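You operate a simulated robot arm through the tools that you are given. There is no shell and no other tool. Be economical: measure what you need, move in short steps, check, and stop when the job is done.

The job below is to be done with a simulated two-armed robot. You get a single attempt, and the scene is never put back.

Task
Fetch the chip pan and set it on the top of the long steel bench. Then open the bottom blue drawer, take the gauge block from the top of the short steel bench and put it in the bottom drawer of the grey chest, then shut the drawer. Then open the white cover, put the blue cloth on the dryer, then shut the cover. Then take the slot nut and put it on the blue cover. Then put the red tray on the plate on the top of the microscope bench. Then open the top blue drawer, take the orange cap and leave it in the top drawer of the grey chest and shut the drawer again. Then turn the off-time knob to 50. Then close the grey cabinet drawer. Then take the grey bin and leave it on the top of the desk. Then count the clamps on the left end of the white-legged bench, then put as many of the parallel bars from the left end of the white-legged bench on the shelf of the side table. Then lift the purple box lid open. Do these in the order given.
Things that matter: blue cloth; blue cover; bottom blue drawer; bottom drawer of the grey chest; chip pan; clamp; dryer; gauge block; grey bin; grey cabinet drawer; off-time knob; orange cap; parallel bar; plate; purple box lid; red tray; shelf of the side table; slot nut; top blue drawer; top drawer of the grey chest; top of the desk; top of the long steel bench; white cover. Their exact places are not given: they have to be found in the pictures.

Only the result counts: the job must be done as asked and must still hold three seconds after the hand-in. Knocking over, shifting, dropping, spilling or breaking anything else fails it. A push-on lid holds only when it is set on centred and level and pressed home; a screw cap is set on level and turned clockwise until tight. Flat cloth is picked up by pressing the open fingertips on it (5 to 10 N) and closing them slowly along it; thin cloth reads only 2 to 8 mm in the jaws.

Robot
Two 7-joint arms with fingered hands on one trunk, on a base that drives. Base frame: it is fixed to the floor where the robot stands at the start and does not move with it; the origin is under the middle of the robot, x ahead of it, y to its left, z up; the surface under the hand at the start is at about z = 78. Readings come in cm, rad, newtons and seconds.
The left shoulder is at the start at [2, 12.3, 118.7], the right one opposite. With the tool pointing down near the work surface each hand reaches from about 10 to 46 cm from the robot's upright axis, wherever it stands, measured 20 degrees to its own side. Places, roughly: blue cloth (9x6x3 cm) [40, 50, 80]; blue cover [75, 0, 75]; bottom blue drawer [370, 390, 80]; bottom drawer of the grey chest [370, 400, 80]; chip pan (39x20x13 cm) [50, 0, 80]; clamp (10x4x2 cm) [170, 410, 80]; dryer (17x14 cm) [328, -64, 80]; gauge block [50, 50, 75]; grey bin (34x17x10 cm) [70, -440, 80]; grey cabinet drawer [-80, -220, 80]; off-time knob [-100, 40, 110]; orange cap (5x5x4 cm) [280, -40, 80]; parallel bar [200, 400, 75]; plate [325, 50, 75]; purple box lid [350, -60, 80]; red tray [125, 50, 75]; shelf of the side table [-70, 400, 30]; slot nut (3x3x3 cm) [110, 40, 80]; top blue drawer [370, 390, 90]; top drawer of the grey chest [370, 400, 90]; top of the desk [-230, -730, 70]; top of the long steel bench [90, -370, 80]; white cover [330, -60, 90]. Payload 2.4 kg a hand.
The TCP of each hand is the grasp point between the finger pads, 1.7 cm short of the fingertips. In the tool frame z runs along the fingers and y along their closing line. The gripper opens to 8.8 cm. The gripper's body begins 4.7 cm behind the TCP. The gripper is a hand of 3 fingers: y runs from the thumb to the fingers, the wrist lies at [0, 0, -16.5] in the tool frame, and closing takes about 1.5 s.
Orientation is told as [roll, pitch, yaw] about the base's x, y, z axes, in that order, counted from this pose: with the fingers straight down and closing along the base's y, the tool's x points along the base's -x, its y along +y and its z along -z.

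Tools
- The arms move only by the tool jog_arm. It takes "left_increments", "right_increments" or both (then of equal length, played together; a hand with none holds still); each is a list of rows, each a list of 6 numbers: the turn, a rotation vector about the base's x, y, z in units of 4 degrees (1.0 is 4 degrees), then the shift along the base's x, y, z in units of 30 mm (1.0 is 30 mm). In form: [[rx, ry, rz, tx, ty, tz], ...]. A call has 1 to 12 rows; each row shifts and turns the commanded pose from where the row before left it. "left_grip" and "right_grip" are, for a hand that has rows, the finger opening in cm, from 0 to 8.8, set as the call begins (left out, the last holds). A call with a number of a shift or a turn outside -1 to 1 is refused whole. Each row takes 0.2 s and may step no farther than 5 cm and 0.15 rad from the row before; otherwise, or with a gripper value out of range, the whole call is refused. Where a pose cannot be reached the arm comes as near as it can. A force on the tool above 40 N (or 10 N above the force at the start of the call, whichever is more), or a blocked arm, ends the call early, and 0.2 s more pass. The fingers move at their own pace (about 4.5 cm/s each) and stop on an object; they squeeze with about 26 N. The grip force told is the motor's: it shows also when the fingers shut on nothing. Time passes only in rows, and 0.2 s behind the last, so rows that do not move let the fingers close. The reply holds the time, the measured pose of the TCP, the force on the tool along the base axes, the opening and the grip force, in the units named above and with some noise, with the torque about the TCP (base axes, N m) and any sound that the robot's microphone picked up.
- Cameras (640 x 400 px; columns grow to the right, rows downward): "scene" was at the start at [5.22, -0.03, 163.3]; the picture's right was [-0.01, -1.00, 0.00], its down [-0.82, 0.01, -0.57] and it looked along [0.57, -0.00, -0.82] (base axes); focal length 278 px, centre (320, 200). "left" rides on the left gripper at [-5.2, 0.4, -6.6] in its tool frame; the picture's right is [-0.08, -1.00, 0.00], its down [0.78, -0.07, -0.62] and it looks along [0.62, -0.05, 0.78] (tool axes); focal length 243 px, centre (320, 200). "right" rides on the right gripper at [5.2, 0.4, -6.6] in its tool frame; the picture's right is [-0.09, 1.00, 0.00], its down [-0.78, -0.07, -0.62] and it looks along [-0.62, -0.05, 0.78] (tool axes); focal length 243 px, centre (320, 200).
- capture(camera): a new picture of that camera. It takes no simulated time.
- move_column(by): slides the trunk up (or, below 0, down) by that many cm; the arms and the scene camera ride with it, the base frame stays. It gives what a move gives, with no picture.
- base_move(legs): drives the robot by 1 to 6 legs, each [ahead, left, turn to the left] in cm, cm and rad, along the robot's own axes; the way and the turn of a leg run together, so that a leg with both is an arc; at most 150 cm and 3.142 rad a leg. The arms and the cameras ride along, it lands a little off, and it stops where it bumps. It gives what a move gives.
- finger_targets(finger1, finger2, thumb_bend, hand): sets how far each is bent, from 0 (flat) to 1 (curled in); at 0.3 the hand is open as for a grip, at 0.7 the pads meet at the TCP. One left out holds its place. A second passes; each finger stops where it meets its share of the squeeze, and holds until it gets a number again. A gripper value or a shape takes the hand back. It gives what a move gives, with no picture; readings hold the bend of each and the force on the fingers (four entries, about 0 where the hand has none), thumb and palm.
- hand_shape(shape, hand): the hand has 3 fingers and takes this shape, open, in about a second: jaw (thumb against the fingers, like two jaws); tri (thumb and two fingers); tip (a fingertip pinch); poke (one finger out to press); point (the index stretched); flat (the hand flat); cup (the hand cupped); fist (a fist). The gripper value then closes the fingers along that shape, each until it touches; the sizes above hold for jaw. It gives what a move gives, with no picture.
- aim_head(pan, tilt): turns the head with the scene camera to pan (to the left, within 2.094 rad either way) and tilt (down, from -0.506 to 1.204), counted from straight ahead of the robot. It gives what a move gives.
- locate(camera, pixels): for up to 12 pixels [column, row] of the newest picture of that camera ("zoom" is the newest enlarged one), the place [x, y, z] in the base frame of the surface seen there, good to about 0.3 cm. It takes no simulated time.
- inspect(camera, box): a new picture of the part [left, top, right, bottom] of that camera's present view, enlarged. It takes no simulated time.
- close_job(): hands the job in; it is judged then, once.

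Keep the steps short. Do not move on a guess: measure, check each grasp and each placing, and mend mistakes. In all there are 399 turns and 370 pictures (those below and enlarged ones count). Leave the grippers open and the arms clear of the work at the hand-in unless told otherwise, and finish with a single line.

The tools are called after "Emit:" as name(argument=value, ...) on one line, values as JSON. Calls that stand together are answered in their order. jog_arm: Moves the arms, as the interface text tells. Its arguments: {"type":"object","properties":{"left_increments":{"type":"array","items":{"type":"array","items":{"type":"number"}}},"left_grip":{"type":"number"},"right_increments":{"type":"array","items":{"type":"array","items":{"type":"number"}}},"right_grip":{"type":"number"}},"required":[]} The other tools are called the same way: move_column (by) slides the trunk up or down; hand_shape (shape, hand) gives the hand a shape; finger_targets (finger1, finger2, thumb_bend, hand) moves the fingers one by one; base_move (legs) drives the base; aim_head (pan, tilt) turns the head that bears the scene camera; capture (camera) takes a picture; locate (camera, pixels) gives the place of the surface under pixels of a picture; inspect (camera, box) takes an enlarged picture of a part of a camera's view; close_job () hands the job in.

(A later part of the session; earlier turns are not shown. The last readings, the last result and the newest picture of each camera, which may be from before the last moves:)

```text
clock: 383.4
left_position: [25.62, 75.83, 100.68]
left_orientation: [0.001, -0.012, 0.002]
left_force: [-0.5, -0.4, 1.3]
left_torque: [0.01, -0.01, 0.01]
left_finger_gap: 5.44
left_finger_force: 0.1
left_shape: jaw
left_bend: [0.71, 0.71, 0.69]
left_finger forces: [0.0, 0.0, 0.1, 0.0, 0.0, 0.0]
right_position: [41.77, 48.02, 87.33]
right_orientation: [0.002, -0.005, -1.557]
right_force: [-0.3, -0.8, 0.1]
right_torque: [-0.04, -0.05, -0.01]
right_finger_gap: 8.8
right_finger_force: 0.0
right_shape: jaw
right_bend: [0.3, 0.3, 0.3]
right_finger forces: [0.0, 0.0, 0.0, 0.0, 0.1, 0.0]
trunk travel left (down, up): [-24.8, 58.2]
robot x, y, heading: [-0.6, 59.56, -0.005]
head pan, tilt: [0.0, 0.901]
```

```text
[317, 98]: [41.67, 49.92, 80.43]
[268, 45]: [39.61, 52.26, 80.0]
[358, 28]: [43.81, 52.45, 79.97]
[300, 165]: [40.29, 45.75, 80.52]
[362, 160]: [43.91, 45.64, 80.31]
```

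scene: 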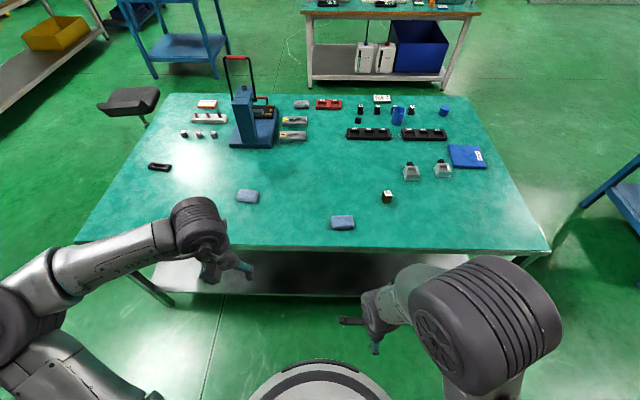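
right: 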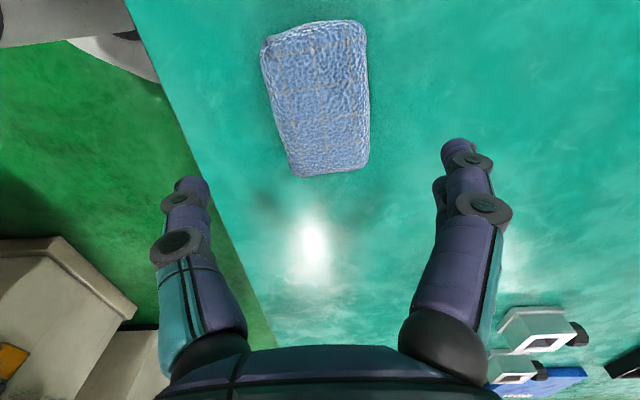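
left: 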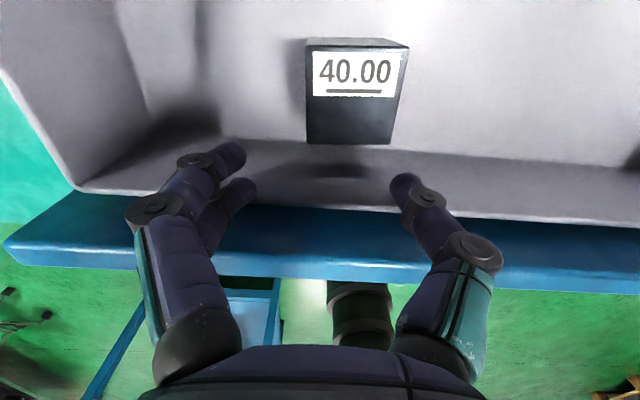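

Emit:
jog_arm(right_increments=[[0, 0, 0, 0, 0.3, -0.8], [0, 0, 0, 0, 0, -0.8], [0, 0, 0, 0, 0, -0.8]])

Emit:
capture(camera="right")

```text
clock: 384.2
left_position: [25.66, 75.75, 100.72]
left_orientation: [-0.001, -0.011, 0.003]
left_force: [-0.6, -0.2, 0.0]
left_torque: [0.03, -0.02, -0.01]
left_finger_gap: 5.49
left_finger_force: 0.0
left_shape: jaw
left_bend: [0.71, 0.71, 0.69]
left_finger forces: [0.0, 0.0, 0.0, 0.1, 0.0, 0.1]
right_position: [41.6, 49.05, 80.16]
right_orientation: [0.002, -0.005, -1.558]
right_force: [-0.6, 0.3, 0.9]
right_torque: [-0.03, -0.01, -0.02]
right_finger_gap: 8.78
right_finger_force: 0.0
right_shape: jaw
right_bend: [0.3, 0.3, 0.3]
right_finger forces: [0.0, 0.0, 0.0, 0.0, 0.1, 0.0]
trunk travel left (down, up): [-24.8, 58.2]
robot x, y, heading: [-0.32, 59.97, -0.004]
head pan, tilt: [0.0, 0.901]
```

```text
263 pictures are left
```

right: 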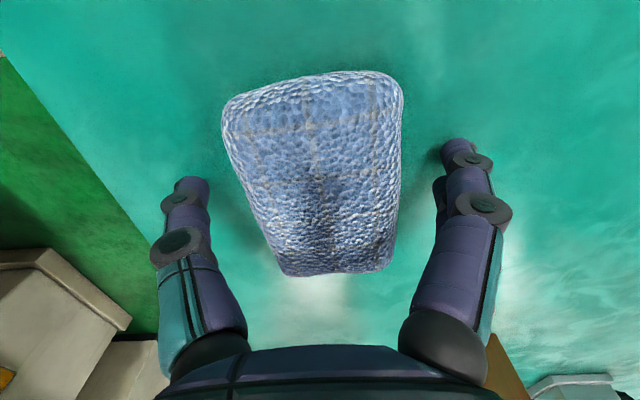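

Cloth is between the fingers. Close and lift 2 cm.

Emit:
jog_arm(right_increments=[[0, 0, 0, 0, 0, -0.1], [0, 0, 0, 0, 0, 0], [0, 0, 0, 0, 0, 0], [0, 0, 0, 0, 0, 0], [0, 0, 0, 0, 0, 0], [0, 0, 0, 0, 0, 0], [0, 0, 0, 0, 0, 0], [0, 0, 0, 0, 0, 0]], right_grip=0)

Emit:
move_column(by=4)

Emit:
capture(camera="right")

```text
clock: 386.0
left_position: [25.6, 75.72, 100.73]
left_orientation: [0.001, -0.012, 0.004]
left_force: [-0.6, -0.3, 0.2]
left_torque: [-0.03, 0.02, 0.03]
left_finger_gap: 5.49
left_finger_force: 0.1
left_shape: jaw
left_bend: [0.71, 0.71, 0.69]
left_finger forces: [0.0, 0.1, 0.0, 0.0, 0.0, 0.0]
right_position: [41.73, 49.18, 79.83]
right_orientation: [0.003, -0.005, -1.557]
right_force: [-1.1, -0.4, 0.0]
right_torque: [0.0, -0.01, -0.01]
right_finger_gap: 5.35
right_finger_force: 26.1
right_shape: jaw
right_bend: [0.71, 0.71, 0.72]
right_finger forces: [11.7, 11.7, 0.0, 0.1, 23.5, 0.0]
trunk travel left (down, up): [-24.8, 58.2]
robot x, y, heading: [-0.47, 59.35, -0.005]
head pan, tilt: [0.0, 0.901]
```

```text
clock: 386.8
left_position: [25.75, 75.75, 104.68]
left_orientation: [-0.001, -0.012, 0.003]
left_force: [0.6, -0.1, 0.1]
left_torque: [0.0, 0.0, 0.0]
left_finger_gap: 5.49
left_finger_force: 0.1
left_shape: jaw
left_bend: [0.71, 0.71, 0.69]
left_finger forces: [0.0, 0.1, 0.1, 0.0, 0.1, 0.1]
right_position: [41.61, 49.01, 83.9]
right_orientation: [0.002, -0.005, -1.556]
right_force: [1.0, -0.2, -0.4]
right_torque: [-0.01, 0.0, -0.01]
right_finger_gap: 5.34
right_finger_force: 26.3
right_shape: jaw
right_bend: [0.71, 0.71, 0.72]
right_finger forces: [11.7, 11.7, 0.0, 0.0, 23.3, 0.0]
trunk travel left (down, up): [-28.8, 54.2]
robot x, y, heading: [-0.58, 59.68, -0.002]
head pan, tilt: [0.0, 0.901]
```

```text
262 pictures are left
```

right: 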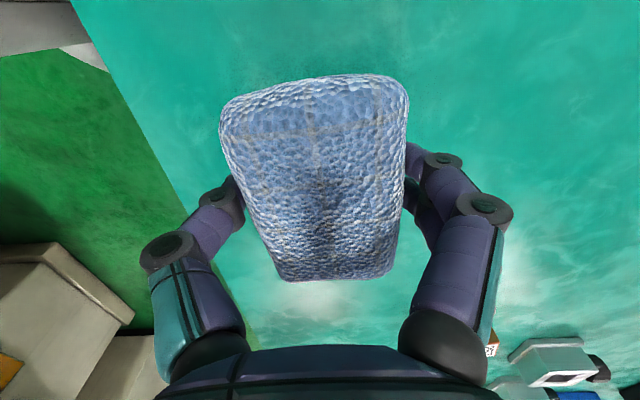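

Cloth held (gap 5.3). Raise, tuck, and drive around to the far (+x) side of the microscope bench.

Emit:
move_column(by=17)

Emit:
jog_arm(right_increments=[[0, 0, 0, -0.95, 0, 0], [0, 0, 0, -0.95, 0, 0], [0, 0, 0, -0.95, 0, 0], [0, 0, 0, -0.95, 0, 0]])

Emit:
base_move(legs=[[-21, 0, 0], [0, -75, 0], [0, -70, 0], [110, 0, 0], [112, 0, 0]])

Emit:
base_move(legs=[[0, -60, 0], [105, 0, 0], [105, 0, 0]])

Emit:
aim_head(pan=1.2, tilt=0.7)

Emit:
capture(camera="scene")

```text
clock: 388.7
left_position: [25.73, 75.75, 121.72]
left_orientation: [0.001, -0.012, 0.003]
left_force: [0.0, 0.2, -0.4]
left_torque: [0.01, 0.02, -0.03]
left_finger_gap: 5.48
left_finger_force: 0.1
left_shape: jaw
left_bend: [0.71, 0.71, 0.69]
left_finger forces: [0.0, 0.0, 0.0, 0.0, 0.0, 0.0]
right_position: [41.8, 49.17, 100.83]
right_orientation: [0.002, -0.005, -1.556]
right_force: [0.2, 0.0, -0.4]
right_torque: [-0.01, 0.0, 0.03]
right_finger_gap: 5.34
right_finger_force: 26.4
right_shape: jaw
right_bend: [0.71, 0.71, 0.72]
right_finger forces: [11.8, 11.6, 0.0, 0.0, 23.3, 0.0]
trunk travel left (down, up): [-45.8, 37.2]
robot x, y, heading: [-0.67, 59.63, -0.004]
head pan, tilt: [0.0, 0.901]
```

```text
clock: 389.7
left_position: [25.57, 75.78, 121.77]
left_orientation: [0.0, -0.013, 0.002]
left_force: [0.3, 0.2, -0.6]
left_torque: [0.0, 0.02, 0.01]
left_finger_gap: 5.46
left_finger_force: 0.0
left_shape: jaw
left_bend: [0.71, 0.71, 0.69]
left_finger forces: [0.0, 0.0, 0.1, 0.0, 0.1, 0.1]
right_position: [30.27, 49.18, 100.86]
right_orientation: [0.003, -0.006, -1.559]
right_force: [-0.3, 1.1, -0.4]
right_torque: [0.0, -0.01, 0.04]
right_finger_gap: 5.35
right_finger_force: 26.0
right_shape: jaw
right_bend: [0.71, 0.71, 0.72]
right_finger forces: [11.8, 11.7, 0.0, 0.0, 23.4, 0.1]
trunk travel left (down, up): [-45.8, 37.2]
robot x, y, heading: [-0.74, 59.57, -0.003]
head pan, tilt: [0.0, 0.901]
```

```text
clock: 409.2
left_position: [230.08, -68.1, 121.69]
left_orientation: [0.0, -0.013, 0.01]
left_force: [0.5, -0.1, -0.1]
left_torque: [0.04, 0.01, 0.03]
left_finger_gap: 5.46
left_finger_force: 0.1
left_shape: jaw
left_bend: [0.71, 0.71, 0.69]
left_finger forces: [0.0, 0.0, 0.0, 0.0, 0.1, 0.0]
right_position: [234.9, -94.68, 100.92]
right_orientation: [0.001, -0.005, -1.55]
right_force: [-0.1, 0.2, -1.3]
right_torque: [0.03, 0.0, 0.0]
right_finger_gap: 5.33
right_finger_force: 25.6
right_shape: jaw
right_bend: [0.71, 0.71, 0.72]
right_finger forces: [11.8, 11.8, 0.0, 0.0, 23.5, 0.0]
trunk travel left (down, up): [-45.8, 37.2]
robot x, y, heading: [203.78, -84.64, 0.003]
head pan, tilt: [0.0, 0.901]
```

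```text
clock: 422.6
left_position: [441.08, -131.47, 121.72]
left_orientation: [-0.001, -0.013, -0.017]
left_force: [-0.1, -0.3, 0.6]
left_torque: [-0.02, 0.01, 0.0]
left_finger_gap: 5.49
left_finger_force: 0.1
left_shape: jaw
left_bend: [0.71, 0.71, 0.69]
left_finger forces: [0.0, 0.0, 0.0, 0.1, 0.1, 0.1]
right_position: [445.21, -158.17, 100.85]
right_orientation: [0.002, -0.006, -1.579]
right_force: [-0.4, -0.1, -1.3]
right_torque: [0.03, -0.01, 0.01]
right_finger_gap: 5.32
right_finger_force: 26.5
right_shape: jaw
right_bend: [0.71, 0.71, 0.72]
right_finger forces: [11.8, 11.7, 0.0, 0.0, 23.5, 0.0]
trunk travel left (down, up): [-45.8, 37.2]
robot x, y, heading: [414.97, -147.02, -0.022]
head pan, tilt: [0.0, 0.901]
```

```text
clock: 424.0
left_position: [441.13, -131.43, 121.74]
left_orientation: [0.0, -0.013, -0.019]
left_force: [0.2, -0.3, -0.5]
left_torque: [0.01, 0.0, -0.04]
left_finger_gap: 5.48
left_finger_force: 0.1
left_shape: jaw
left_bend: [0.71, 0.71, 0.69]
left_finger forces: [0.1, 0.1, 0.0, 0.0, 0.1, 0.1]
right_position: [445.16, -158.07, 100.75]
right_orientation: [0.002, -0.006, -1.58]
right_force: [-0.1, 0.5, -1.0]
right_torque: [-0.02, 0.01, 0.05]
right_finger_gap: 5.32
right_finger_force: 25.8
right_shape: jaw
right_bend: [0.71, 0.71, 0.72]
right_finger forces: [11.7, 11.8, 0.1, 0.1, 23.4, 0.0]
trunk travel left (down, up): [-45.8, 37.2]
robot x, y, heading: [414.34, -147.15, -0.026]
head pan, tilt: [1.201, 0.7]
```

```text
261 pictures are left
```

scene: 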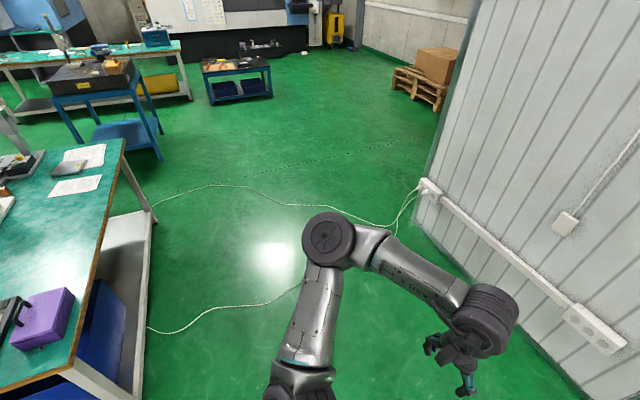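

Emit:
locate(camera="scene", pixels=[[425, 235], [590, 398], [430, 190], [230, 308], [150, 330], [140, 390], [300, 285], [200, 187], [122, 145]])

```text
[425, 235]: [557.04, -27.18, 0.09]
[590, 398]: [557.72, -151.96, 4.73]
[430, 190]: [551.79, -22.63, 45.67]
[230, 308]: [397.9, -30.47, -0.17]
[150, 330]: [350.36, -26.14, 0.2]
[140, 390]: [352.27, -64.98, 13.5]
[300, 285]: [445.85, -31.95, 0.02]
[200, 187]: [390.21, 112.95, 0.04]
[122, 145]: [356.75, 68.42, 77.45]
```

Wall is far (x≈552) and the floor cable (y≈−30) is clear of my spot. Turn to face −x at about (405,−75).

Emit:
base_move(legs=[[0, 0, 1.6], [0, 0, 1.566], [5, -72, 0]])

Emit:
aim_head(pan=-0.2, tilt=0.85)

Emit:
capture(camera="scene")

```text
clock: 435.6
left_position: [383.28, -91.81, 121.72]
left_orientation: [-0.001, -0.012, -3.131]
left_force: [1.2, -0.3, 0.5]
left_torque: [0.03, 0.0, -0.02]
left_finger_gap: 5.49
left_finger_force: 0.1
left_shape: jaw
left_bend: [0.71, 0.71, 0.69]
left_finger forces: [0.1, 0.0, 0.0, 0.0, 0.0, 0.0]
right_position: [378.48, -65.3, 100.8]
right_orientation: [0.002, -0.004, 1.589]
right_force: [0.5, 0.3, -1.5]
right_torque: [-0.06, -0.01, -0.03]
right_finger_gap: 5.31
right_finger_force: 26.4
right_shape: jaw
right_bend: [0.71, 0.71, 0.72]
right_finger forces: [11.7, 11.6, 0.0, 0.1, 23.2, 0.1]
trunk travel left (down, up): [-45.8, 37.2]
robot x, y, heading: [409.32, -75.75, -3.141]
head pan, tilt: [1.201, 0.7]
```

```text
clock: 437.2
left_position: [383.33, -91.99, 121.64]
left_orientation: [-0.001, -0.012, -3.13]
left_force: [0.0, -1.1, -0.1]
left_torque: [0.04, -0.01, 0.01]
left_finger_gap: 5.45
left_finger_force: 0.0
left_shape: jaw
left_bend: [0.71, 0.71, 0.69]
left_finger forces: [0.0, 0.0, 0.0, 0.1, 0.1, 0.0]
right_position: [378.48, -65.28, 100.84]
right_orientation: [0.001, -0.005, 1.59]
right_force: [-0.5, -0.6, 1.1]
right_torque: [-0.01, -0.01, 0.01]
right_finger_gap: 5.31
right_finger_force: 25.6
right_shape: jaw
right_bend: [0.71, 0.71, 0.72]
right_finger forces: [11.7, 11.6, 0.0, 0.0, 23.2, 0.0]
trunk travel left (down, up): [-45.8, 37.2]
robot x, y, heading: [409.18, -75.45, -3.138]
head pan, tilt: [-0.201, 0.85]
```

```text
260 pictures are left
```

scene: 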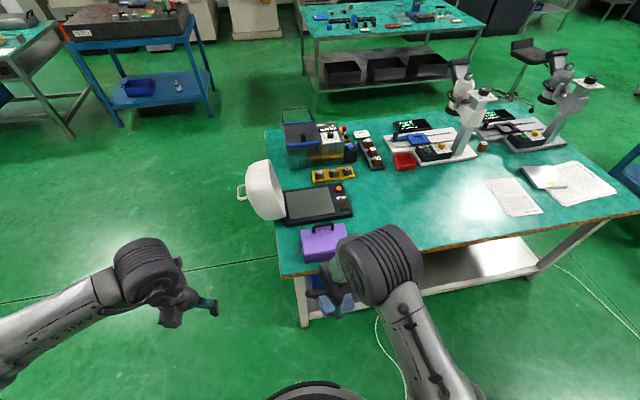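

Emit:
inspect(camera="scene", box=[220, 130, 400, 290])

Emit:
locate(camera="scene", pixels=[[293, 195], [333, 188], [296, 214], [340, 206], [315, 202], [340, 187], [275, 262], [325, 225], [262, 170]])

```text
2.50 times, centred on (310, 210) of scene
```

zoom: 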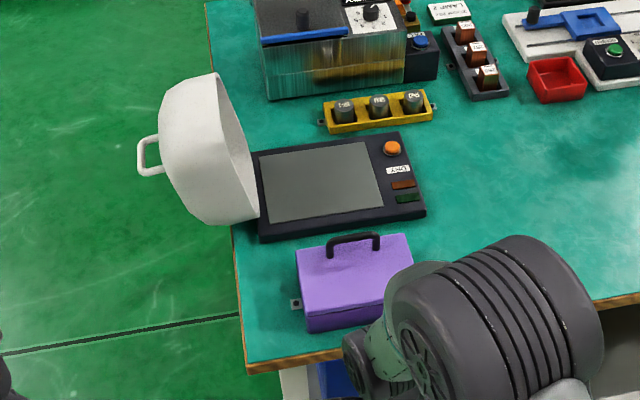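

```text
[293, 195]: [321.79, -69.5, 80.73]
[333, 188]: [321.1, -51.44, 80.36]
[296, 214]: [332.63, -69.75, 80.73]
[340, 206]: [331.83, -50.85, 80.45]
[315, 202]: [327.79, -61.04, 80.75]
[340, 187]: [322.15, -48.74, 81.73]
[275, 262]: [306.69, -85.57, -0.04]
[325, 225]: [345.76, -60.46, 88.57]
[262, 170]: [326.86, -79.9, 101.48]
```

Plate spans x 320–334, y −71…−55, z 80.8. Drive ahead 27, then extend with a 20° forward tilt to (329,−63).

Emit:
base_move(legs=[[27, 0, 0]])

Emit:
jog_arm(right_increments=[[0, 0.7, 0, -0.95, 0.1, 0], [0, 0.7, 0, -0.95, 0.1, 0], [0, 0.7, 0, -0.95, 0.1, 0], [0, 0.7, 0, -0.95, 0.1, 0], [0, 0.7, 0, -0.95, 0.1, 0], [0, 0.7, 0, -0.95, 0.1, 0], [0, 0.7, 0, -0.95, 0.1, 0], [0, 0, 0, -0.75, 0.1, 0]])

Emit:
capture(camera="scene")

```text
clock: 439.1
left_position: [355.98, -92.03, 121.75]
left_orientation: [0.001, -0.013, -3.132]
left_force: [0.5, 0.3, 1.2]
left_torque: [-0.02, -0.03, 0.01]
left_finger_gap: 5.47
left_finger_force: 0.1
left_shape: jaw
left_bend: [0.71, 0.71, 0.69]
left_finger forces: [0.1, 0.0, 0.0, 0.1, 0.1, 0.0]
right_position: [351.18, -65.33, 100.8]
right_orientation: [0.0, -0.006, 1.589]
right_force: [-0.4, -0.4, -0.4]
right_torque: [-0.01, 0.01, -0.02]
right_finger_gap: 5.32
right_finger_force: 26.4
right_shape: jaw
right_bend: [0.71, 0.71, 0.72]
right_finger forces: [11.6, 11.6, 0.0, 0.0, 23.3, 0.0]
trunk travel left (down, up): [-45.8, 37.2]
robot x, y, heading: [382.15, -75.75, -3.134]
head pan, tilt: [-0.201, 0.85]
```

```text
clock: 440.9
left_position: [356.1, -91.96, 121.65]
left_orientation: [0.0, -0.011, -3.132]
left_force: [-0.3, 0.2, -0.3]
left_torque: [0.01, -0.01, 0.01]
left_finger_gap: 5.49
left_finger_force: 0.0
left_shape: jaw
left_bend: [0.71, 0.71, 0.69]
left_finger forces: [0.1, 0.0, 0.0, 0.0, 0.1, 0.0]
right_position: [329.43, -62.89, 100.83]
right_orientation: [0.34, -0.011, 1.588]
right_force: [-0.3, 0.4, -0.7]
right_torque: [-0.01, 0.01, 0.02]
right_finger_gap: 5.28
right_finger_force: 26.1
right_shape: jaw
right_bend: [0.71, 0.71, 0.72]
right_finger forces: [11.5, 11.5, 0.0, 0.0, 23.4, 0.0]
right hand out of reach, approached as far as the arm can: row 8
trunk travel left (down, up): [-45.8, 37.2]
robot x, y, heading: [382.25, -75.52, -3.141]
head pan, tilt: [-0.201, 0.85]
```

```text
258 pictures are left
```

scene: 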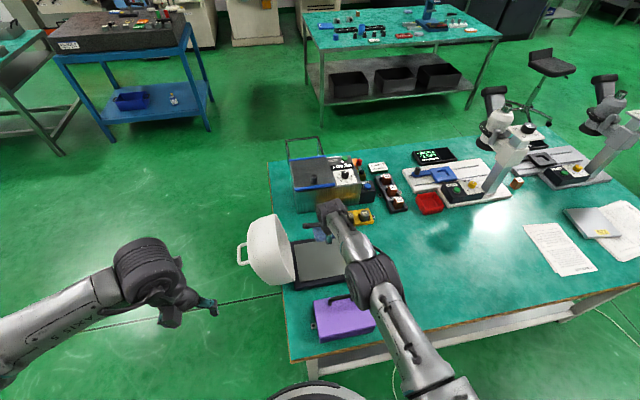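

Emit:
locate(camera="scene", pixels=[[375, 283], [355, 255], [395, 330], [335, 215], [342, 300]])

Emit:
capture(camera="right")

```text
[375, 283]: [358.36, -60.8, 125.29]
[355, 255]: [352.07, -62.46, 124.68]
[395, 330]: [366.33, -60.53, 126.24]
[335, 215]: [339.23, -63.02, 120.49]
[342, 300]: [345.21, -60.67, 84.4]
```

```text
257 pictures are left
```

right: 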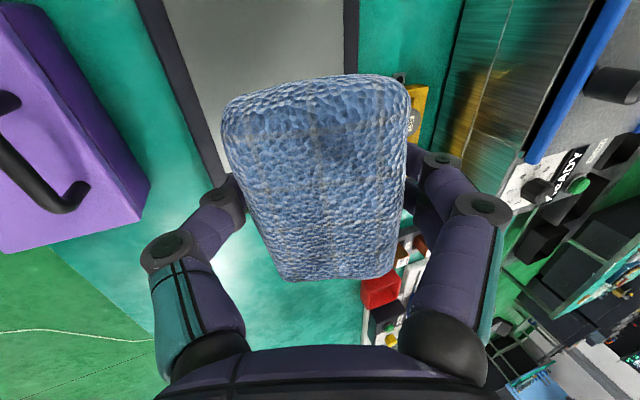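

Arm clears the purple box. Lower onto the plate.

Emit:
move_column(by=-15)

Emit:
move_column(by=-1.5)

Emit:
capture(camera="right")

```text
clock: 442.6
left_position: [355.95, -92.02, 106.87]
left_orientation: [0.001, -0.013, -3.133]
left_force: [-0.8, 0.4, 1.1]
left_torque: [0.01, 0.01, -0.02]
left_finger_gap: 5.46
left_finger_force: 0.1
left_shape: jaw
left_bend: [0.71, 0.71, 0.69]
left_finger forces: [0.0, 0.0, 0.0, 0.0, 0.0, 0.0]
right_position: [329.42, -63.0, 85.97]
right_orientation: [0.344, -0.01, 1.589]
right_force: [-0.9, 0.5, -0.5]
right_torque: [0.05, -0.02, 0.02]
right_finger_gap: 5.29
right_finger_force: 26.4
right_shape: jaw
right_bend: [0.71, 0.71, 0.72]
right_finger forces: [11.5, 11.5, 0.1, 0.0, 23.3, 0.0]
trunk travel left (down, up): [-30.8, 52.2]
robot x, y, heading: [382.25, -75.28, -3.137]
head pan, tilt: [-0.201, 0.85]
```

```text
clock: 443.3
left_position: [356.12, -91.9, 105.24]
left_orientation: [-0.001, -0.012, -3.133]
left_force: [0.4, 0.4, -0.3]
left_torque: [0.0, 0.0, -0.02]
left_finger_gap: 5.47
left_finger_force: 0.1
left_shape: jaw
left_bend: [0.71, 0.71, 0.69]
left_finger forces: [0.0, 0.0, 0.0, 0.1, 0.0, 0.0]
right_position: [329.4, -62.96, 84.34]
right_orientation: [0.344, -0.01, 1.588]
right_force: [0.5, -1.2, -0.9]
right_torque: [0.03, -0.04, -0.01]
right_finger_gap: 5.31
right_finger_force: 26.2
right_shape: jaw
right_bend: [0.71, 0.71, 0.72]
right_finger forces: [11.6, 11.4, 0.1, 0.0, 23.4, 0.0]
trunk travel left (down, up): [-29.3, 53.7]
robot x, y, heading: [382.07, -75.73, -3.136]
head pan, tilt: [-0.201, 0.85]
```

```text
256 pictures are left
```

right: 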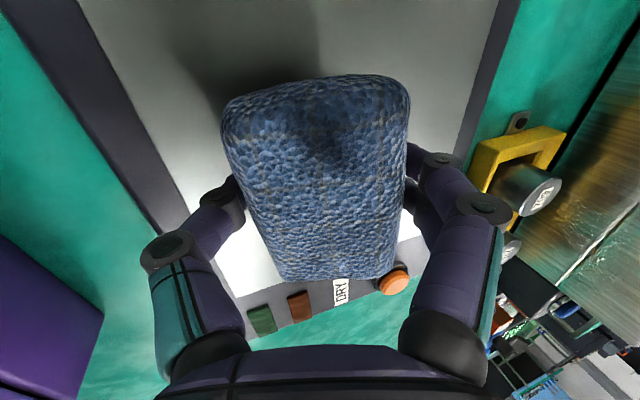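

Emit:
move_column(by=-0.6)

Emit:
move_column(by=-0.4)

```text
clock: 443.8
left_position: [355.91, -92.05, 104.69]
left_orientation: [-0.001, -0.013, -3.133]
left_force: [0.0, -0.4, 0.2]
left_torque: [-0.01, -0.01, -0.02]
left_finger_gap: 5.49
left_finger_force: 0.0
left_shape: jaw
left_bend: [0.71, 0.71, 0.69]
left_finger forces: [0.0, 0.0, 0.0, 0.0, 0.0, 0.0]
right_position: [329.4, -63.03, 83.76]
right_orientation: [0.343, -0.011, 1.587]
right_force: [-0.3, 0.2, 0.1]
right_torque: [-0.02, -0.01, -0.01]
right_finger_gap: 5.3
right_finger_force: 25.6
right_shape: jaw
right_bend: [0.71, 0.71, 0.72]
right_finger forces: [11.6, 11.5, 0.0, 0.1, 23.3, 0.1]
trunk travel left (down, up): [-28.7, 54.3]
robot x, y, heading: [382.31, -75.74, -3.137]
head pan, tilt: [-0.201, 0.85]
```

```text
clock: 444.3
left_position: [356.07, -92.03, 104.25]
left_orientation: [0.0, -0.012, -3.133]
left_force: [-0.4, 0.2, 0.2]
left_torque: [0.0, 0.02, 0.0]
left_finger_gap: 5.47
left_finger_force: 0.1
left_shape: jaw
left_bend: [0.71, 0.71, 0.69]
left_finger forces: [0.1, 0.1, 0.0, 0.0, 0.1, 0.0]
right_position: [329.4, -62.97, 83.52]
right_orientation: [0.344, -0.01, 1.589]
right_force: [1.5, 0.7, 3.5]
right_torque: [0.01, -0.09, -0.02]
right_finger_gap: 5.29
right_finger_force: 25.8
right_shape: jaw
right_bend: [0.71, 0.71, 0.72]
right_finger forces: [12.1, 12.0, 0.0, 0.0, 27.7, 0.1]
trunk travel left (down, up): [-28.3, 54.7]
robot x, y, heading: [382.31, -75.48, -3.138]
head pan, tilt: [-0.201, 0.85]
```

Contact (3.5 N). Open, and rise a little.

Emit:
jog_arm(right_increments=[[0, 0, 0, 0, 0, 0], [0, 0, 0, 0, 0, 0], [0, 0, 0, 0, 0, 0], [0, 0, 0, 0, 0, 0], [0, 0, 0, 0, 0, 0], [0, 0, 0, 0, 0, 0]], right_grip=8.2)

Emit:
move_column(by=6)

Emit:
capture(camera="right")

```text
clock: 445.7
left_position: [356.23, -92.13, 104.4]
left_orientation: [0.0, -0.016, -3.133]
left_force: [0.2, 0.2, 0.6]
left_torque: [0.02, 0.0, 0.0]
left_finger_gap: 5.48
left_finger_force: 0.1
left_shape: jaw
left_bend: [0.71, 0.71, 0.69]
left_finger forces: [0.1, 0.1, 0.0, 0.0, 0.1, 0.0]
right_position: [329.49, -62.94, 83.6]
right_orientation: [0.347, -0.01, 1.587]
right_force: [0.4, 2.6, 31.0]
right_torque: [0.05, -0.77, 0.03]
right_finger_gap: 7.96
right_finger_force: 0.0
right_shape: jaw
right_bend: [0.43, 0.43, 0.51]
right_finger forces: [0.1, 0.0, 0.1, 0.0, 30.2, 0.1]
trunk travel left (down, up): [-28.3, 54.7]
robot x, y, heading: [382.15, -75.64, -3.137]
head pan, tilt: [-0.201, 0.85]
```

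```text
clock: 446.7
left_position: [356.02, -92.01, 110.15]
left_orientation: [-0.001, -0.013, -3.132]
left_force: [0.4, -0.1, 0.6]
left_torque: [0.0, -0.02, 0.02]
left_finger_gap: 5.49
left_finger_force: 0.1
left_shape: jaw
left_bend: [0.71, 0.71, 0.69]
left_finger forces: [0.0, 0.0, 0.0, 0.0, 0.0, 0.0]
right_position: [329.31, -63.04, 89.43]
right_orientation: [0.341, -0.009, 1.587]
right_force: [-0.7, -0.5, -0.2]
right_torque: [0.04, 0.02, 0.03]
right_finger_gap: 8.2
right_finger_force: 0.1
right_shape: jaw
right_bend: [0.43, 0.43, 0.39]
right_finger forces: [0.1, 0.0, 0.1, 0.0, 0.0, 0.0]
trunk travel left (down, up): [-34.3, 48.7]
robot x, y, heading: [382.11, -75.41, -3.138]
head pan, tilt: [-0.201, 0.85]
```

```text
255 pictures are left
```

right: 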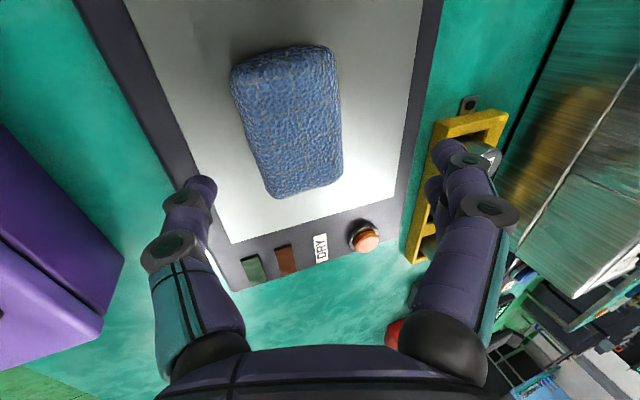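

Cloth lies on the plate. Withdraw and go round to the −y side again to shut the cover.

Emit:
move_column(by=10)

Emit:
jog_arm(right_increments=[[0, -0.7, 0, 0.95, -0.1, 0], [0, -0.7, 0, 0.95, -0.1, 0], [0, -0.7, 0, 0.95, -0.1, 0], [0, -0.7, 0, 0.95, -0.1, 0], [0, -0.7, 0, 0.95, -0.1, 0], [0, -0.7, 0, 0.95, -0.1, 0], [0, -0.7, 0, 0.95, -0.1, 0], [0, 0, 0, 0.75, -0.1, 0]], right_grip=3.5)

Emit:
base_move(legs=[[-28, 0, 0], [0, 71, 0], [94, 0, 0], [0, 0, -1.572]])

Emit:
aim_head(pan=0, tilt=0.75)

Emit:
capture(camera="scene")

```text
clock: 448.1
left_position: [356.1, -91.96, 120.22]
left_orientation: [0.0, -0.012, -3.131]
left_force: [0.3, 0.7, -0.1]
left_torque: [-0.04, 0.01, -0.02]
left_finger_gap: 5.51
left_finger_force: 0.0
left_shape: jaw
left_bend: [0.71, 0.71, 0.69]
left_finger forces: [0.0, 0.0, 0.0, 0.1, 0.0, 0.0]
right_position: [329.41, -63.03, 99.42]
right_orientation: [0.345, -0.013, 1.587]
right_force: [-0.2, 0.2, -0.7]
right_torque: [-0.01, 0.01, -0.02]
right_finger_gap: 8.18
right_finger_force: 0.1
right_shape: jaw
right_bend: [0.43, 0.43, 0.39]
right_finger forces: [0.0, 0.0, 0.1, 0.1, 0.0, 0.0]
trunk travel left (down, up): [-44.3, 38.7]
robot x, y, heading: [382.19, -75.64, -3.132]
head pan, tilt: [-0.201, 0.85]
```

```text
clock: 449.9
left_position: [356.09, -92.02, 120.25]
left_orientation: [0.0, -0.015, -3.132]
left_force: [-0.5, 0.4, 0.3]
left_torque: [0.0, 0.0, 0.02]
left_finger_gap: 5.49
left_finger_force: 0.0
left_shape: jaw
left_bend: [0.71, 0.71, 0.69]
left_finger forces: [0.1, 0.0, 0.0, 0.0, 0.0, 0.0]
right_position: [351.61, -65.38, 99.41]
right_orientation: [0.0, -0.004, 1.589]
right_force: [-0.8, -0.3, -0.6]
right_torque: [0.02, -0.02, -0.01]
right_finger_gap: 3.54
right_finger_force: 0.1
right_shape: jaw
right_bend: [0.73, 0.73, 0.7]
right_finger forces: [0.1, 0.1, 0.0, 0.1, 0.0, 0.1]
trunk travel left (down, up): [-44.3, 38.7]
robot x, y, heading: [382.28, -75.63, -3.135]
head pan, tilt: [-0.201, 0.85]
```

```text
clock: 463.7
left_position: [300.56, -121.01, 120.27]
left_orientation: [0.002, -0.012, 1.572]
left_force: [-0.4, -0.3, -0.4]
left_torque: [0.01, 0.01, -0.02]
left_finger_gap: 5.49
left_finger_force: 0.1
left_shape: jaw
left_bend: [0.71, 0.71, 0.69]
left_finger forces: [0.0, 0.0, 0.0, 0.1, 0.0, 0.0]
right_position: [327.25, -116.81, 99.39]
right_orientation: [0.002, -0.003, 0.011]
right_force: [0.0, -0.3, 0.6]
right_torque: [-0.04, -0.02, -0.01]
right_finger_gap: 3.54
right_finger_force: 0.1
right_shape: jaw
right_bend: [0.73, 0.73, 0.7]
right_finger forces: [0.1, 0.1, 0.0, 0.0, 0.0, 0.1]
trunk travel left (down, up): [-44.3, 38.7]
robot x, y, heading: [316.63, -147.14, 1.56]
head pan, tilt: [-0.201, 0.85]
```

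```text
clock: 464.4
left_position: [300.61, -121.05, 120.23]
left_orientation: [-0.001, -0.009, 1.574]
left_force: [-0.3, 0.5, -0.5]
left_torque: [0.03, 0.0, -0.02]
left_finger_gap: 5.48
left_finger_force: 0.1
left_shape: jaw
left_bend: [0.71, 0.71, 0.69]
left_finger forces: [0.0, 0.1, 0.0, 0.0, 0.0, 0.0]
right_position: [327.13, -116.71, 99.46]
right_orientation: [0.002, -0.004, 0.01]
right_force: [-0.8, -0.4, -0.5]
right_torque: [0.01, 0.0, 0.0]
right_finger_gap: 3.54
right_finger_force: 0.0
right_shape: jaw
right_bend: [0.73, 0.73, 0.7]
right_finger forces: [0.0, 0.0, 0.0, 0.0, 0.0, 0.1]
trunk travel left (down, up): [-44.3, 38.7]
robot x, y, heading: [316.88, -147.39, 1.567]
head pan, tilt: [0.0, 0.75]
```

```text
254 pictures are left
```

scene: 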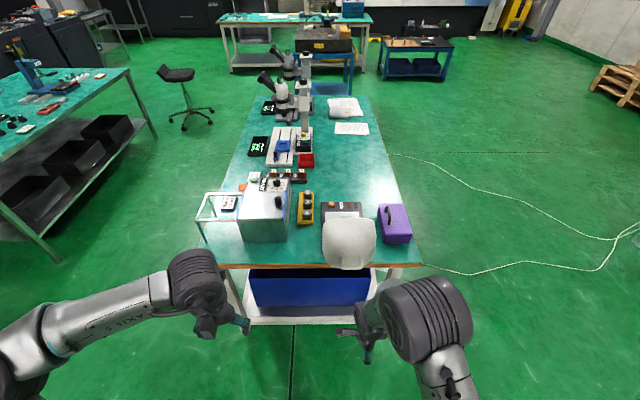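

Emit:
inspect(camera="scene", box=[300, 195, 400, 285])

Emit:
locate(camera="zoom", pixels=[[300, 325], [270, 320], [330, 320], [285, 300], [300, 250], [300, 170], [300, 110]])

```text
4.44 times, centred on (350, 240) of scene
```

zoom: 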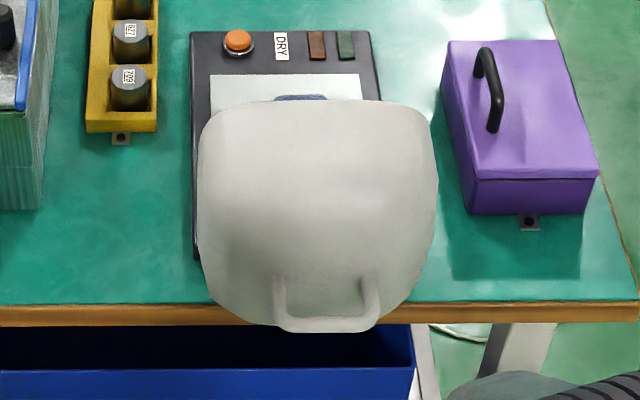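

```text
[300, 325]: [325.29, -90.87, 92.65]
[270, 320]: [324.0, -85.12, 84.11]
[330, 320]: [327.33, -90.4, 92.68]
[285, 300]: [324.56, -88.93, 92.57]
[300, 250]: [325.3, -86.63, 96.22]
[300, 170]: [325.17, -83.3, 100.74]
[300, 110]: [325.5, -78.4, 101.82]
```

Handle bar now at (327.5, −91, 92.5). Approach with a 20° forward lean so the palm clears the hood.

Emit:
base_move(legs=[[22, 0, 0.003]])

Emit:
jog_arm(right_increments=[[1, 0, 0, 0, 0, 0], [1, 0, 0, 0, 0, 0], [1, 0, 0, 0, 0, 0], [1, 0, 0, 0, 0, 0], [1, 0, 0, 0, 0, 0], [0, 0, 0, 0, 0, 0]], right_grip=3)

Emit:
capture(camera="right")

Emit:
capture(camera="scene")

```text
clock: 466.1
left_position: [300.75, -98.65, 120.28]
left_orientation: [0.0, -0.013, 1.574]
left_force: [0.2, 0.7, -0.9]
left_torque: [0.02, 0.02, -0.04]
left_finger_gap: 5.51
left_finger_force: 0.1
left_shape: jaw
left_bend: [0.71, 0.71, 0.69]
left_finger forces: [0.1, 0.0, 0.1, 0.0, 0.0, 0.0]
right_position: [327.14, -94.41, 99.34]
right_orientation: [0.0, -0.003, 0.014]
right_force: [-0.1, 0.4, -0.1]
right_torque: [0.0, 0.0, 0.03]
right_finger_gap: 3.55
right_finger_force: 0.1
right_shape: jaw
right_bend: [0.73, 0.73, 0.7]
right_finger forces: [0.0, 0.0, 0.0, 0.1, 0.1, 0.0]
trunk travel left (down, up): [-44.3, 38.7]
robot x, y, heading: [316.64, -124.92, 1.567]
head pan, tilt: [0.0, 0.75]
```

```text
clock: 467.5
left_position: [300.58, -98.83, 120.15]
left_orientation: [0.0, -0.011, 1.575]
left_force: [0.3, -0.2, 0.8]
left_torque: [0.0, -0.02, 0.02]
left_finger_gap: 5.48
left_finger_force: 0.1
left_shape: jaw
left_bend: [0.71, 0.71, 0.69]
left_finger forces: [0.0, 0.1, 0.0, 0.0, 0.0, 0.0]
right_position: [327.22, -94.59, 99.41]
right_orientation: [0.35, -0.008, 0.009]
right_force: [-0.2, 0.0, 0.0]
right_torque: [0.0, -0.02, 0.01]
right_finger_gap: 3.03
right_finger_force: 0.1
right_shape: jaw
right_bend: [0.73, 0.73, 0.7]
right_finger forces: [0.0, 0.0, 0.1, 0.1, 0.1, 0.0]
trunk travel left (down, up): [-44.3, 38.7]
robot x, y, heading: [316.72, -125.54, 1.573]
head pan, tilt: [0.0, 0.75]
```

```text
252 pictures are left
```

right: 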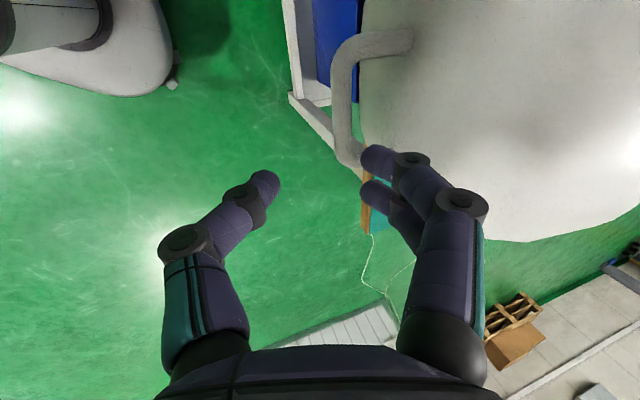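

```text
251 pictures are left
```

scene: 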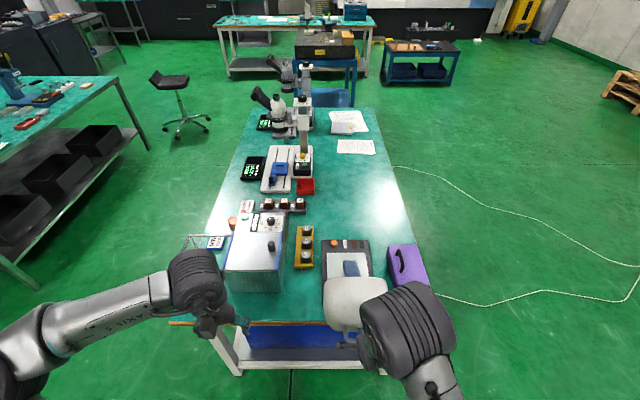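

Emit:
locate(camera="right", pixels=[[343, 70], [343, 120], [348, 150], [390, 45], [420, 80]])

```text
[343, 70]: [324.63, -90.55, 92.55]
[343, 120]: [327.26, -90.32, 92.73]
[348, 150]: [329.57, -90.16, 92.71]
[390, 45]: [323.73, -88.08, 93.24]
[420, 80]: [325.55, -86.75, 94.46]
```

Emit:
jog_arm(right_increments=[[0, 0, 0, 0, 0.47, 0], [0, 0, 0, 0, 0.2, -0.55], [0, 0, 0, 0, 0.2, -0.55], [0, 0, 0, 0, 0.2, -0.55], [0, 0, 0, 0, 0.2, -0.55]])

Emit:
capture(camera="right")

```text
clock: 468.7
left_position: [300.55, -98.82, 120.16]
left_orientation: [0.002, -0.011, 1.575]
left_force: [-0.2, 0.7, -1.1]
left_torque: [0.0, 0.01, -0.01]
left_finger_gap: 5.48
left_finger_force: 0.0
left_shape: jaw
left_bend: [0.71, 0.71, 0.69]
left_finger forces: [0.0, 0.1, 0.0, 0.0, 0.0, 0.1]
right_position: [327.2, -90.59, 92.73]
right_orientation: [0.351, -0.009, 0.011]
right_force: [-0.8, 0.7, -0.4]
right_torque: [0.0, 0.02, -0.01]
right_finger_gap: 3.04
right_finger_force: 0.1
right_shape: jaw
right_bend: [0.73, 0.73, 0.7]
right_finger forces: [0.1, 0.1, 0.0, 0.0, 0.0, 0.1]
trunk travel left (down, up): [-44.3, 38.7]
robot x, y, heading: [316.78, -124.91, 1.57]
head pan, tilt: [0.0, 0.75]
```

```text
250 pictures are left
```

right: 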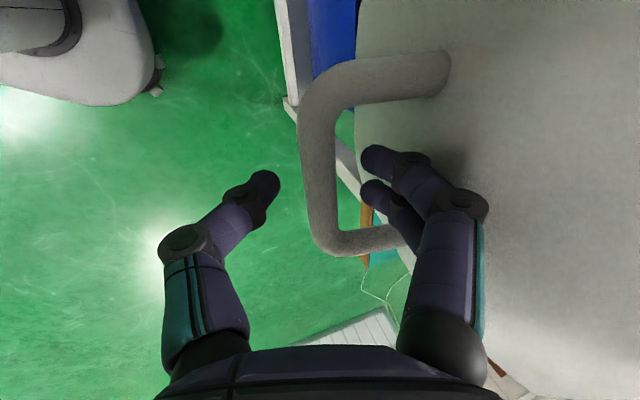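

Caged. Follow the arc back up to near vertical.

Emit:
jog_arm(right_increments=[[0, 0, 0, 0, 0, 0], [0, 0, 0, 0, 0, 0], [0, 0, 0, 0, 0.33, 0.39], [0, 0, 0, 0, 0.34, 0.39], [0, 0, 0, 0, 0.44, 0.38], [0, 0, 0, 0, 0.45, 0.36], [0, 0, 0, 0, 0.5, 0.3], [0, 0, 0, 0, 0.5, 0.27]], right_grip=2)

Emit:
capture(camera="right")

Emit:
inspect(camera="scene", box=[280, 220, 460, 380])

```text
clock: 470.5
left_position: [300.56, -98.7, 120.3]
left_orientation: [0.0, -0.011, 1.573]
left_force: [0.6, -0.5, -1.0]
left_torque: [-0.01, -0.01, -0.02]
left_finger_gap: 5.47
left_finger_force: 0.2
left_shape: jaw
left_bend: [0.71, 0.71, 0.69]
left_finger forces: [0.0, 0.0, 0.0, 0.0, 0.0, 0.1]
right_position: [327.25, -82.91, 99.1]
right_orientation: [0.351, -0.01, 0.012]
right_force: [-0.2, -1.5, -0.7]
right_torque: [-0.03, -0.01, -0.04]
right_finger_gap: 2.06
right_finger_force: 0.1
right_shape: jaw
right_bend: [0.73, 0.73, 0.7]
right_finger forces: [0.0, 0.0, 0.0, 0.0, 1.1, 0.1]
trunk travel left (down, up): [-44.3, 38.7]
robot x, y, heading: [317.03, -125.14, 1.566]
head pan, tilt: [0.0, 0.75]
```

```text
249 pictures are left
```

right: 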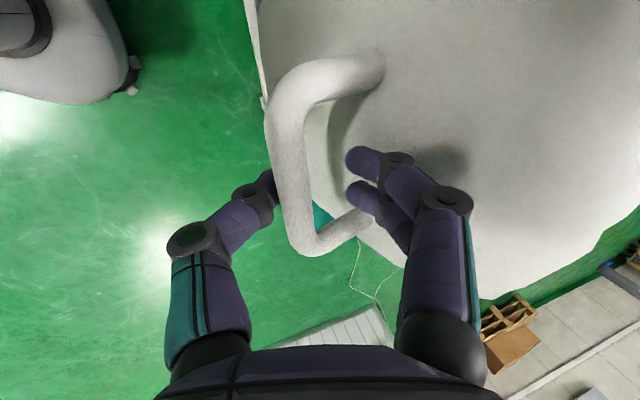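

```text
2.50 times, centred on (370, 300) of scene
```

zoom: 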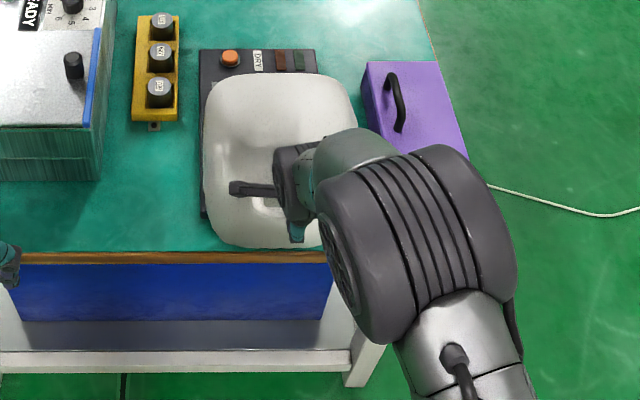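

Emit:
jog_arm(right_increments=[[0, 0, 0, 0, 0.54, 0.22], [0, 0, 0, 0, 0.54, 0.18], [0, 0, 0, 0, 0.57, 0.12], [0, 0, 0, 0, 0.57, 0.08], [0, 0, 0, 0, 0.57, 0.02]])

Emit:
capture(camera="right")

```text
clock: 471.7
left_position: [300.59, -98.78, 120.34]
left_orientation: [0.001, -0.013, 1.575]
left_force: [-0.4, 0.0, -0.1]
left_torque: [0.0, -0.04, 0.0]
left_finger_gap: 5.5
left_finger_force: 0.0
left_shape: jaw
left_bend: [0.71, 0.71, 0.69]
left_finger forces: [0.0, 0.0, 0.0, 0.0, 0.0, 0.1]
right_position: [327.2, -74.66, 101.14]
right_orientation: [0.351, -0.01, 0.011]
right_force: [0.0, -0.7, -0.2]
right_torque: [-0.01, -0.02, -0.01]
right_finger_gap: 2.0
right_finger_force: 0.1
right_shape: jaw
right_bend: [0.73, 0.73, 0.7]
right_finger forces: [0.1, 0.0, 0.0, 0.0, 0.6, 0.0]
trunk travel left (down, up): [-44.3, 38.7]
robot x, y, heading: [316.97, -124.99, 1.57]
head pan, tilt: [0.0, 0.75]
```

```text
247 pictures are left
```

right: 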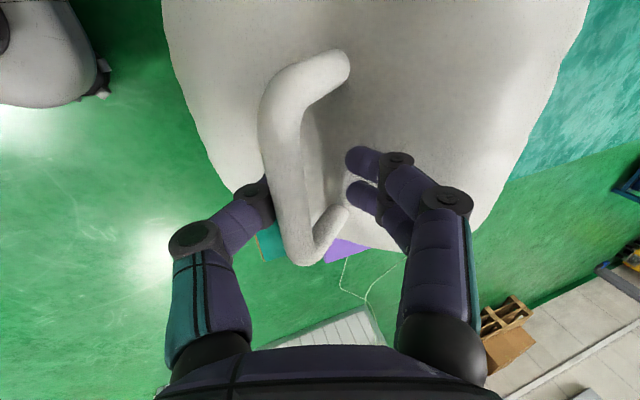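

Thumb pushes the bar along. Continue with small base steps, adjusting height along the arc.

Emit:
base_move(legs=[[5, 0, 0]])

Emit:
jog_arm(right_increments=[[0, 0, 0, 0, 0, -0.35]])

Emit:
capture(camera="right")

```text
clock: 472.6
left_position: [300.61, -93.56, 120.14]
left_orientation: [-0.001, -0.011, 1.574]
left_force: [0.5, -0.2, -0.5]
left_torque: [-0.03, -0.01, -0.01]
left_finger_gap: 5.46
left_finger_force: 0.1
left_shape: jaw
left_bend: [0.71, 0.71, 0.69]
left_finger forces: [0.1, 0.1, 0.0, 0.1, 0.0, 0.0]
right_position: [327.2, -69.4, 100.91]
right_orientation: [0.349, -0.008, 0.012]
right_force: [-1.1, 0.2, -0.9]
right_torque: [-0.01, 0.0, -0.01]
right_finger_gap: 2.01
right_finger_force: 0.1
right_shape: jaw
right_bend: [0.73, 0.73, 0.7]
right_finger forces: [0.0, 0.0, 0.1, 0.0, 0.0, 0.0]
trunk travel left (down, up): [-44.3, 38.7]
robot x, y, heading: [316.93, -119.91, 1.568]
head pan, tilt: [0.0, 0.75]
```

```text
clock: 473.0
left_position: [300.53, -93.76, 120.21]
left_orientation: [0.0, -0.011, 1.576]
left_force: [-0.7, 0.3, -0.5]
left_torque: [0.01, -0.02, -0.02]
left_finger_gap: 5.46
left_finger_force: 0.1
left_shape: jaw
left_bend: [0.71, 0.71, 0.69]
left_finger forces: [0.0, 0.1, 0.1, 0.1, 0.0, 0.0]
right_position: [327.13, -69.46, 99.86]
right_orientation: [0.349, -0.01, 0.012]
right_force: [-0.5, -0.2, -0.1]
right_torque: [-0.01, 0.03, 0.04]
right_finger_gap: 2.0
right_finger_force: 0.1
right_shape: jaw
right_bend: [0.73, 0.73, 0.7]
right_finger forces: [0.0, 0.1, 0.0, 0.1, 0.0, 0.0]
trunk travel left (down, up): [-44.3, 38.7]
robot x, y, heading: [317.16, -120.23, 1.57]
head pan, tilt: [0.0, 0.75]
```

```text
246 pictures are left
```

right: 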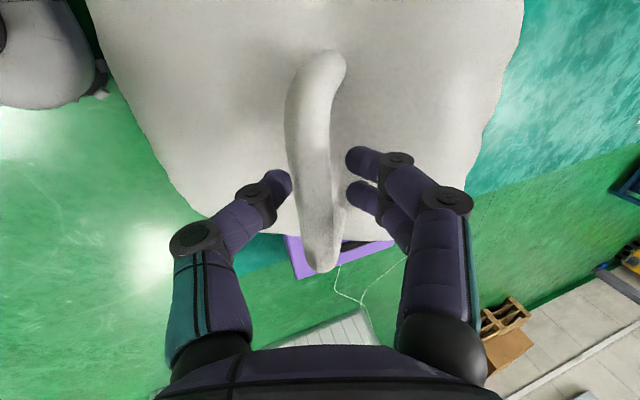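

Emit:
jog_arm(right_increments=[[0, 0, 0, 0, 0, -0.3]])

Emit:
base_move(legs=[[4.5, 0, 0]])

Emit:
jog_arm(right_increments=[[0, 0, 0, 0, 0, -0.35], [0, 0, 0, 0, 0, -0.2]])

Emit:
capture(camera="right")

```text
clock: 473.4
left_position: [300.7, -93.72, 120.24]
left_orientation: [0.0, -0.012, 1.574]
left_force: [0.0, -0.5, -0.5]
left_torque: [0.0, -0.01, -0.04]
left_finger_gap: 5.49
left_finger_force: 0.1
left_shape: jaw
left_bend: [0.71, 0.71, 0.69]
left_finger forces: [0.1, 0.1, 0.0, 0.0, 0.0, 0.0]
right_position: [327.16, -69.44, 99.08]
right_orientation: [0.351, -0.009, 0.012]
right_force: [-0.8, -0.3, 0.3]
right_torque: [0.04, -0.01, -0.03]
right_finger_gap: 2.0
right_finger_force: 0.1
right_shape: jaw
right_bend: [0.73, 0.73, 0.7]
right_finger forces: [0.0, 0.0, 0.1, 0.0, 0.0, 0.0]
trunk travel left (down, up): [-44.3, 38.7]
robot x, y, heading: [316.7, -119.95, 1.571]
head pan, tilt: [0.0, 0.75]
```

```text
clock: 474.3
left_position: [300.72, -89.19, 120.23]
left_orientation: [0.0, -0.009, 1.575]
left_force: [0.2, 0.1, -0.7]
left_torque: [-0.02, 0.01, 0.02]
left_finger_gap: 5.49
left_finger_force: 0.2
left_shape: jaw
left_bend: [0.71, 0.71, 0.69]
left_finger forces: [0.0, 0.1, 0.0, 0.1, 0.0, 0.1]
right_position: [327.1, -64.95, 98.9]
right_orientation: [0.347, -0.009, 0.013]
right_force: [-0.8, -1.6, -6.9]
right_torque: [0.13, 0.0, 0.0]
right_finger_gap: 2.17
right_finger_force: 0.1
right_shape: jaw
right_bend: [0.73, 0.73, 0.7]
right_finger forces: [0.0, 0.1, 0.1, 0.0, 5.5, 0.0]
trunk travel left (down, up): [-44.3, 38.7]
robot x, y, heading: [317.09, -115.53, 1.568]
head pan, tilt: [0.0, 0.75]
```

```text
clock: 474.9
left_position: [300.63, -89.32, 120.21]
left_orientation: [0.0, -0.012, 1.571]
left_force: [0.9, -0.3, 0.8]
left_torque: [0.03, -0.01, 0.01]
left_finger_gap: 5.45
left_finger_force: 0.0
left_shape: jaw
left_bend: [0.71, 0.71, 0.69]
left_finger forces: [0.0, 0.0, 0.0, 0.1, 0.0, 0.0]
right_position: [327.28, -65.13, 97.36]
right_orientation: [0.35, -0.009, 0.009]
right_force: [-0.3, 0.3, -0.5]
right_torque: [-0.01, 0.01, 0.0]
right_finger_gap: 2.0
right_finger_force: 0.0
right_shape: jaw
right_bend: [0.73, 0.73, 0.7]
right_finger forces: [0.1, 0.0, 0.1, 0.0, 0.0, 0.1]
trunk travel left (down, up): [-44.3, 38.7]
robot x, y, heading: [316.69, -115.66, 1.564]
head pan, tilt: [0.0, 0.75]
```

```text
245 pictures are left
```

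right: 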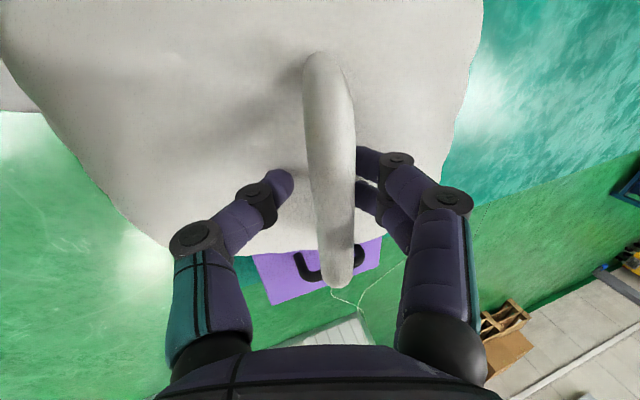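

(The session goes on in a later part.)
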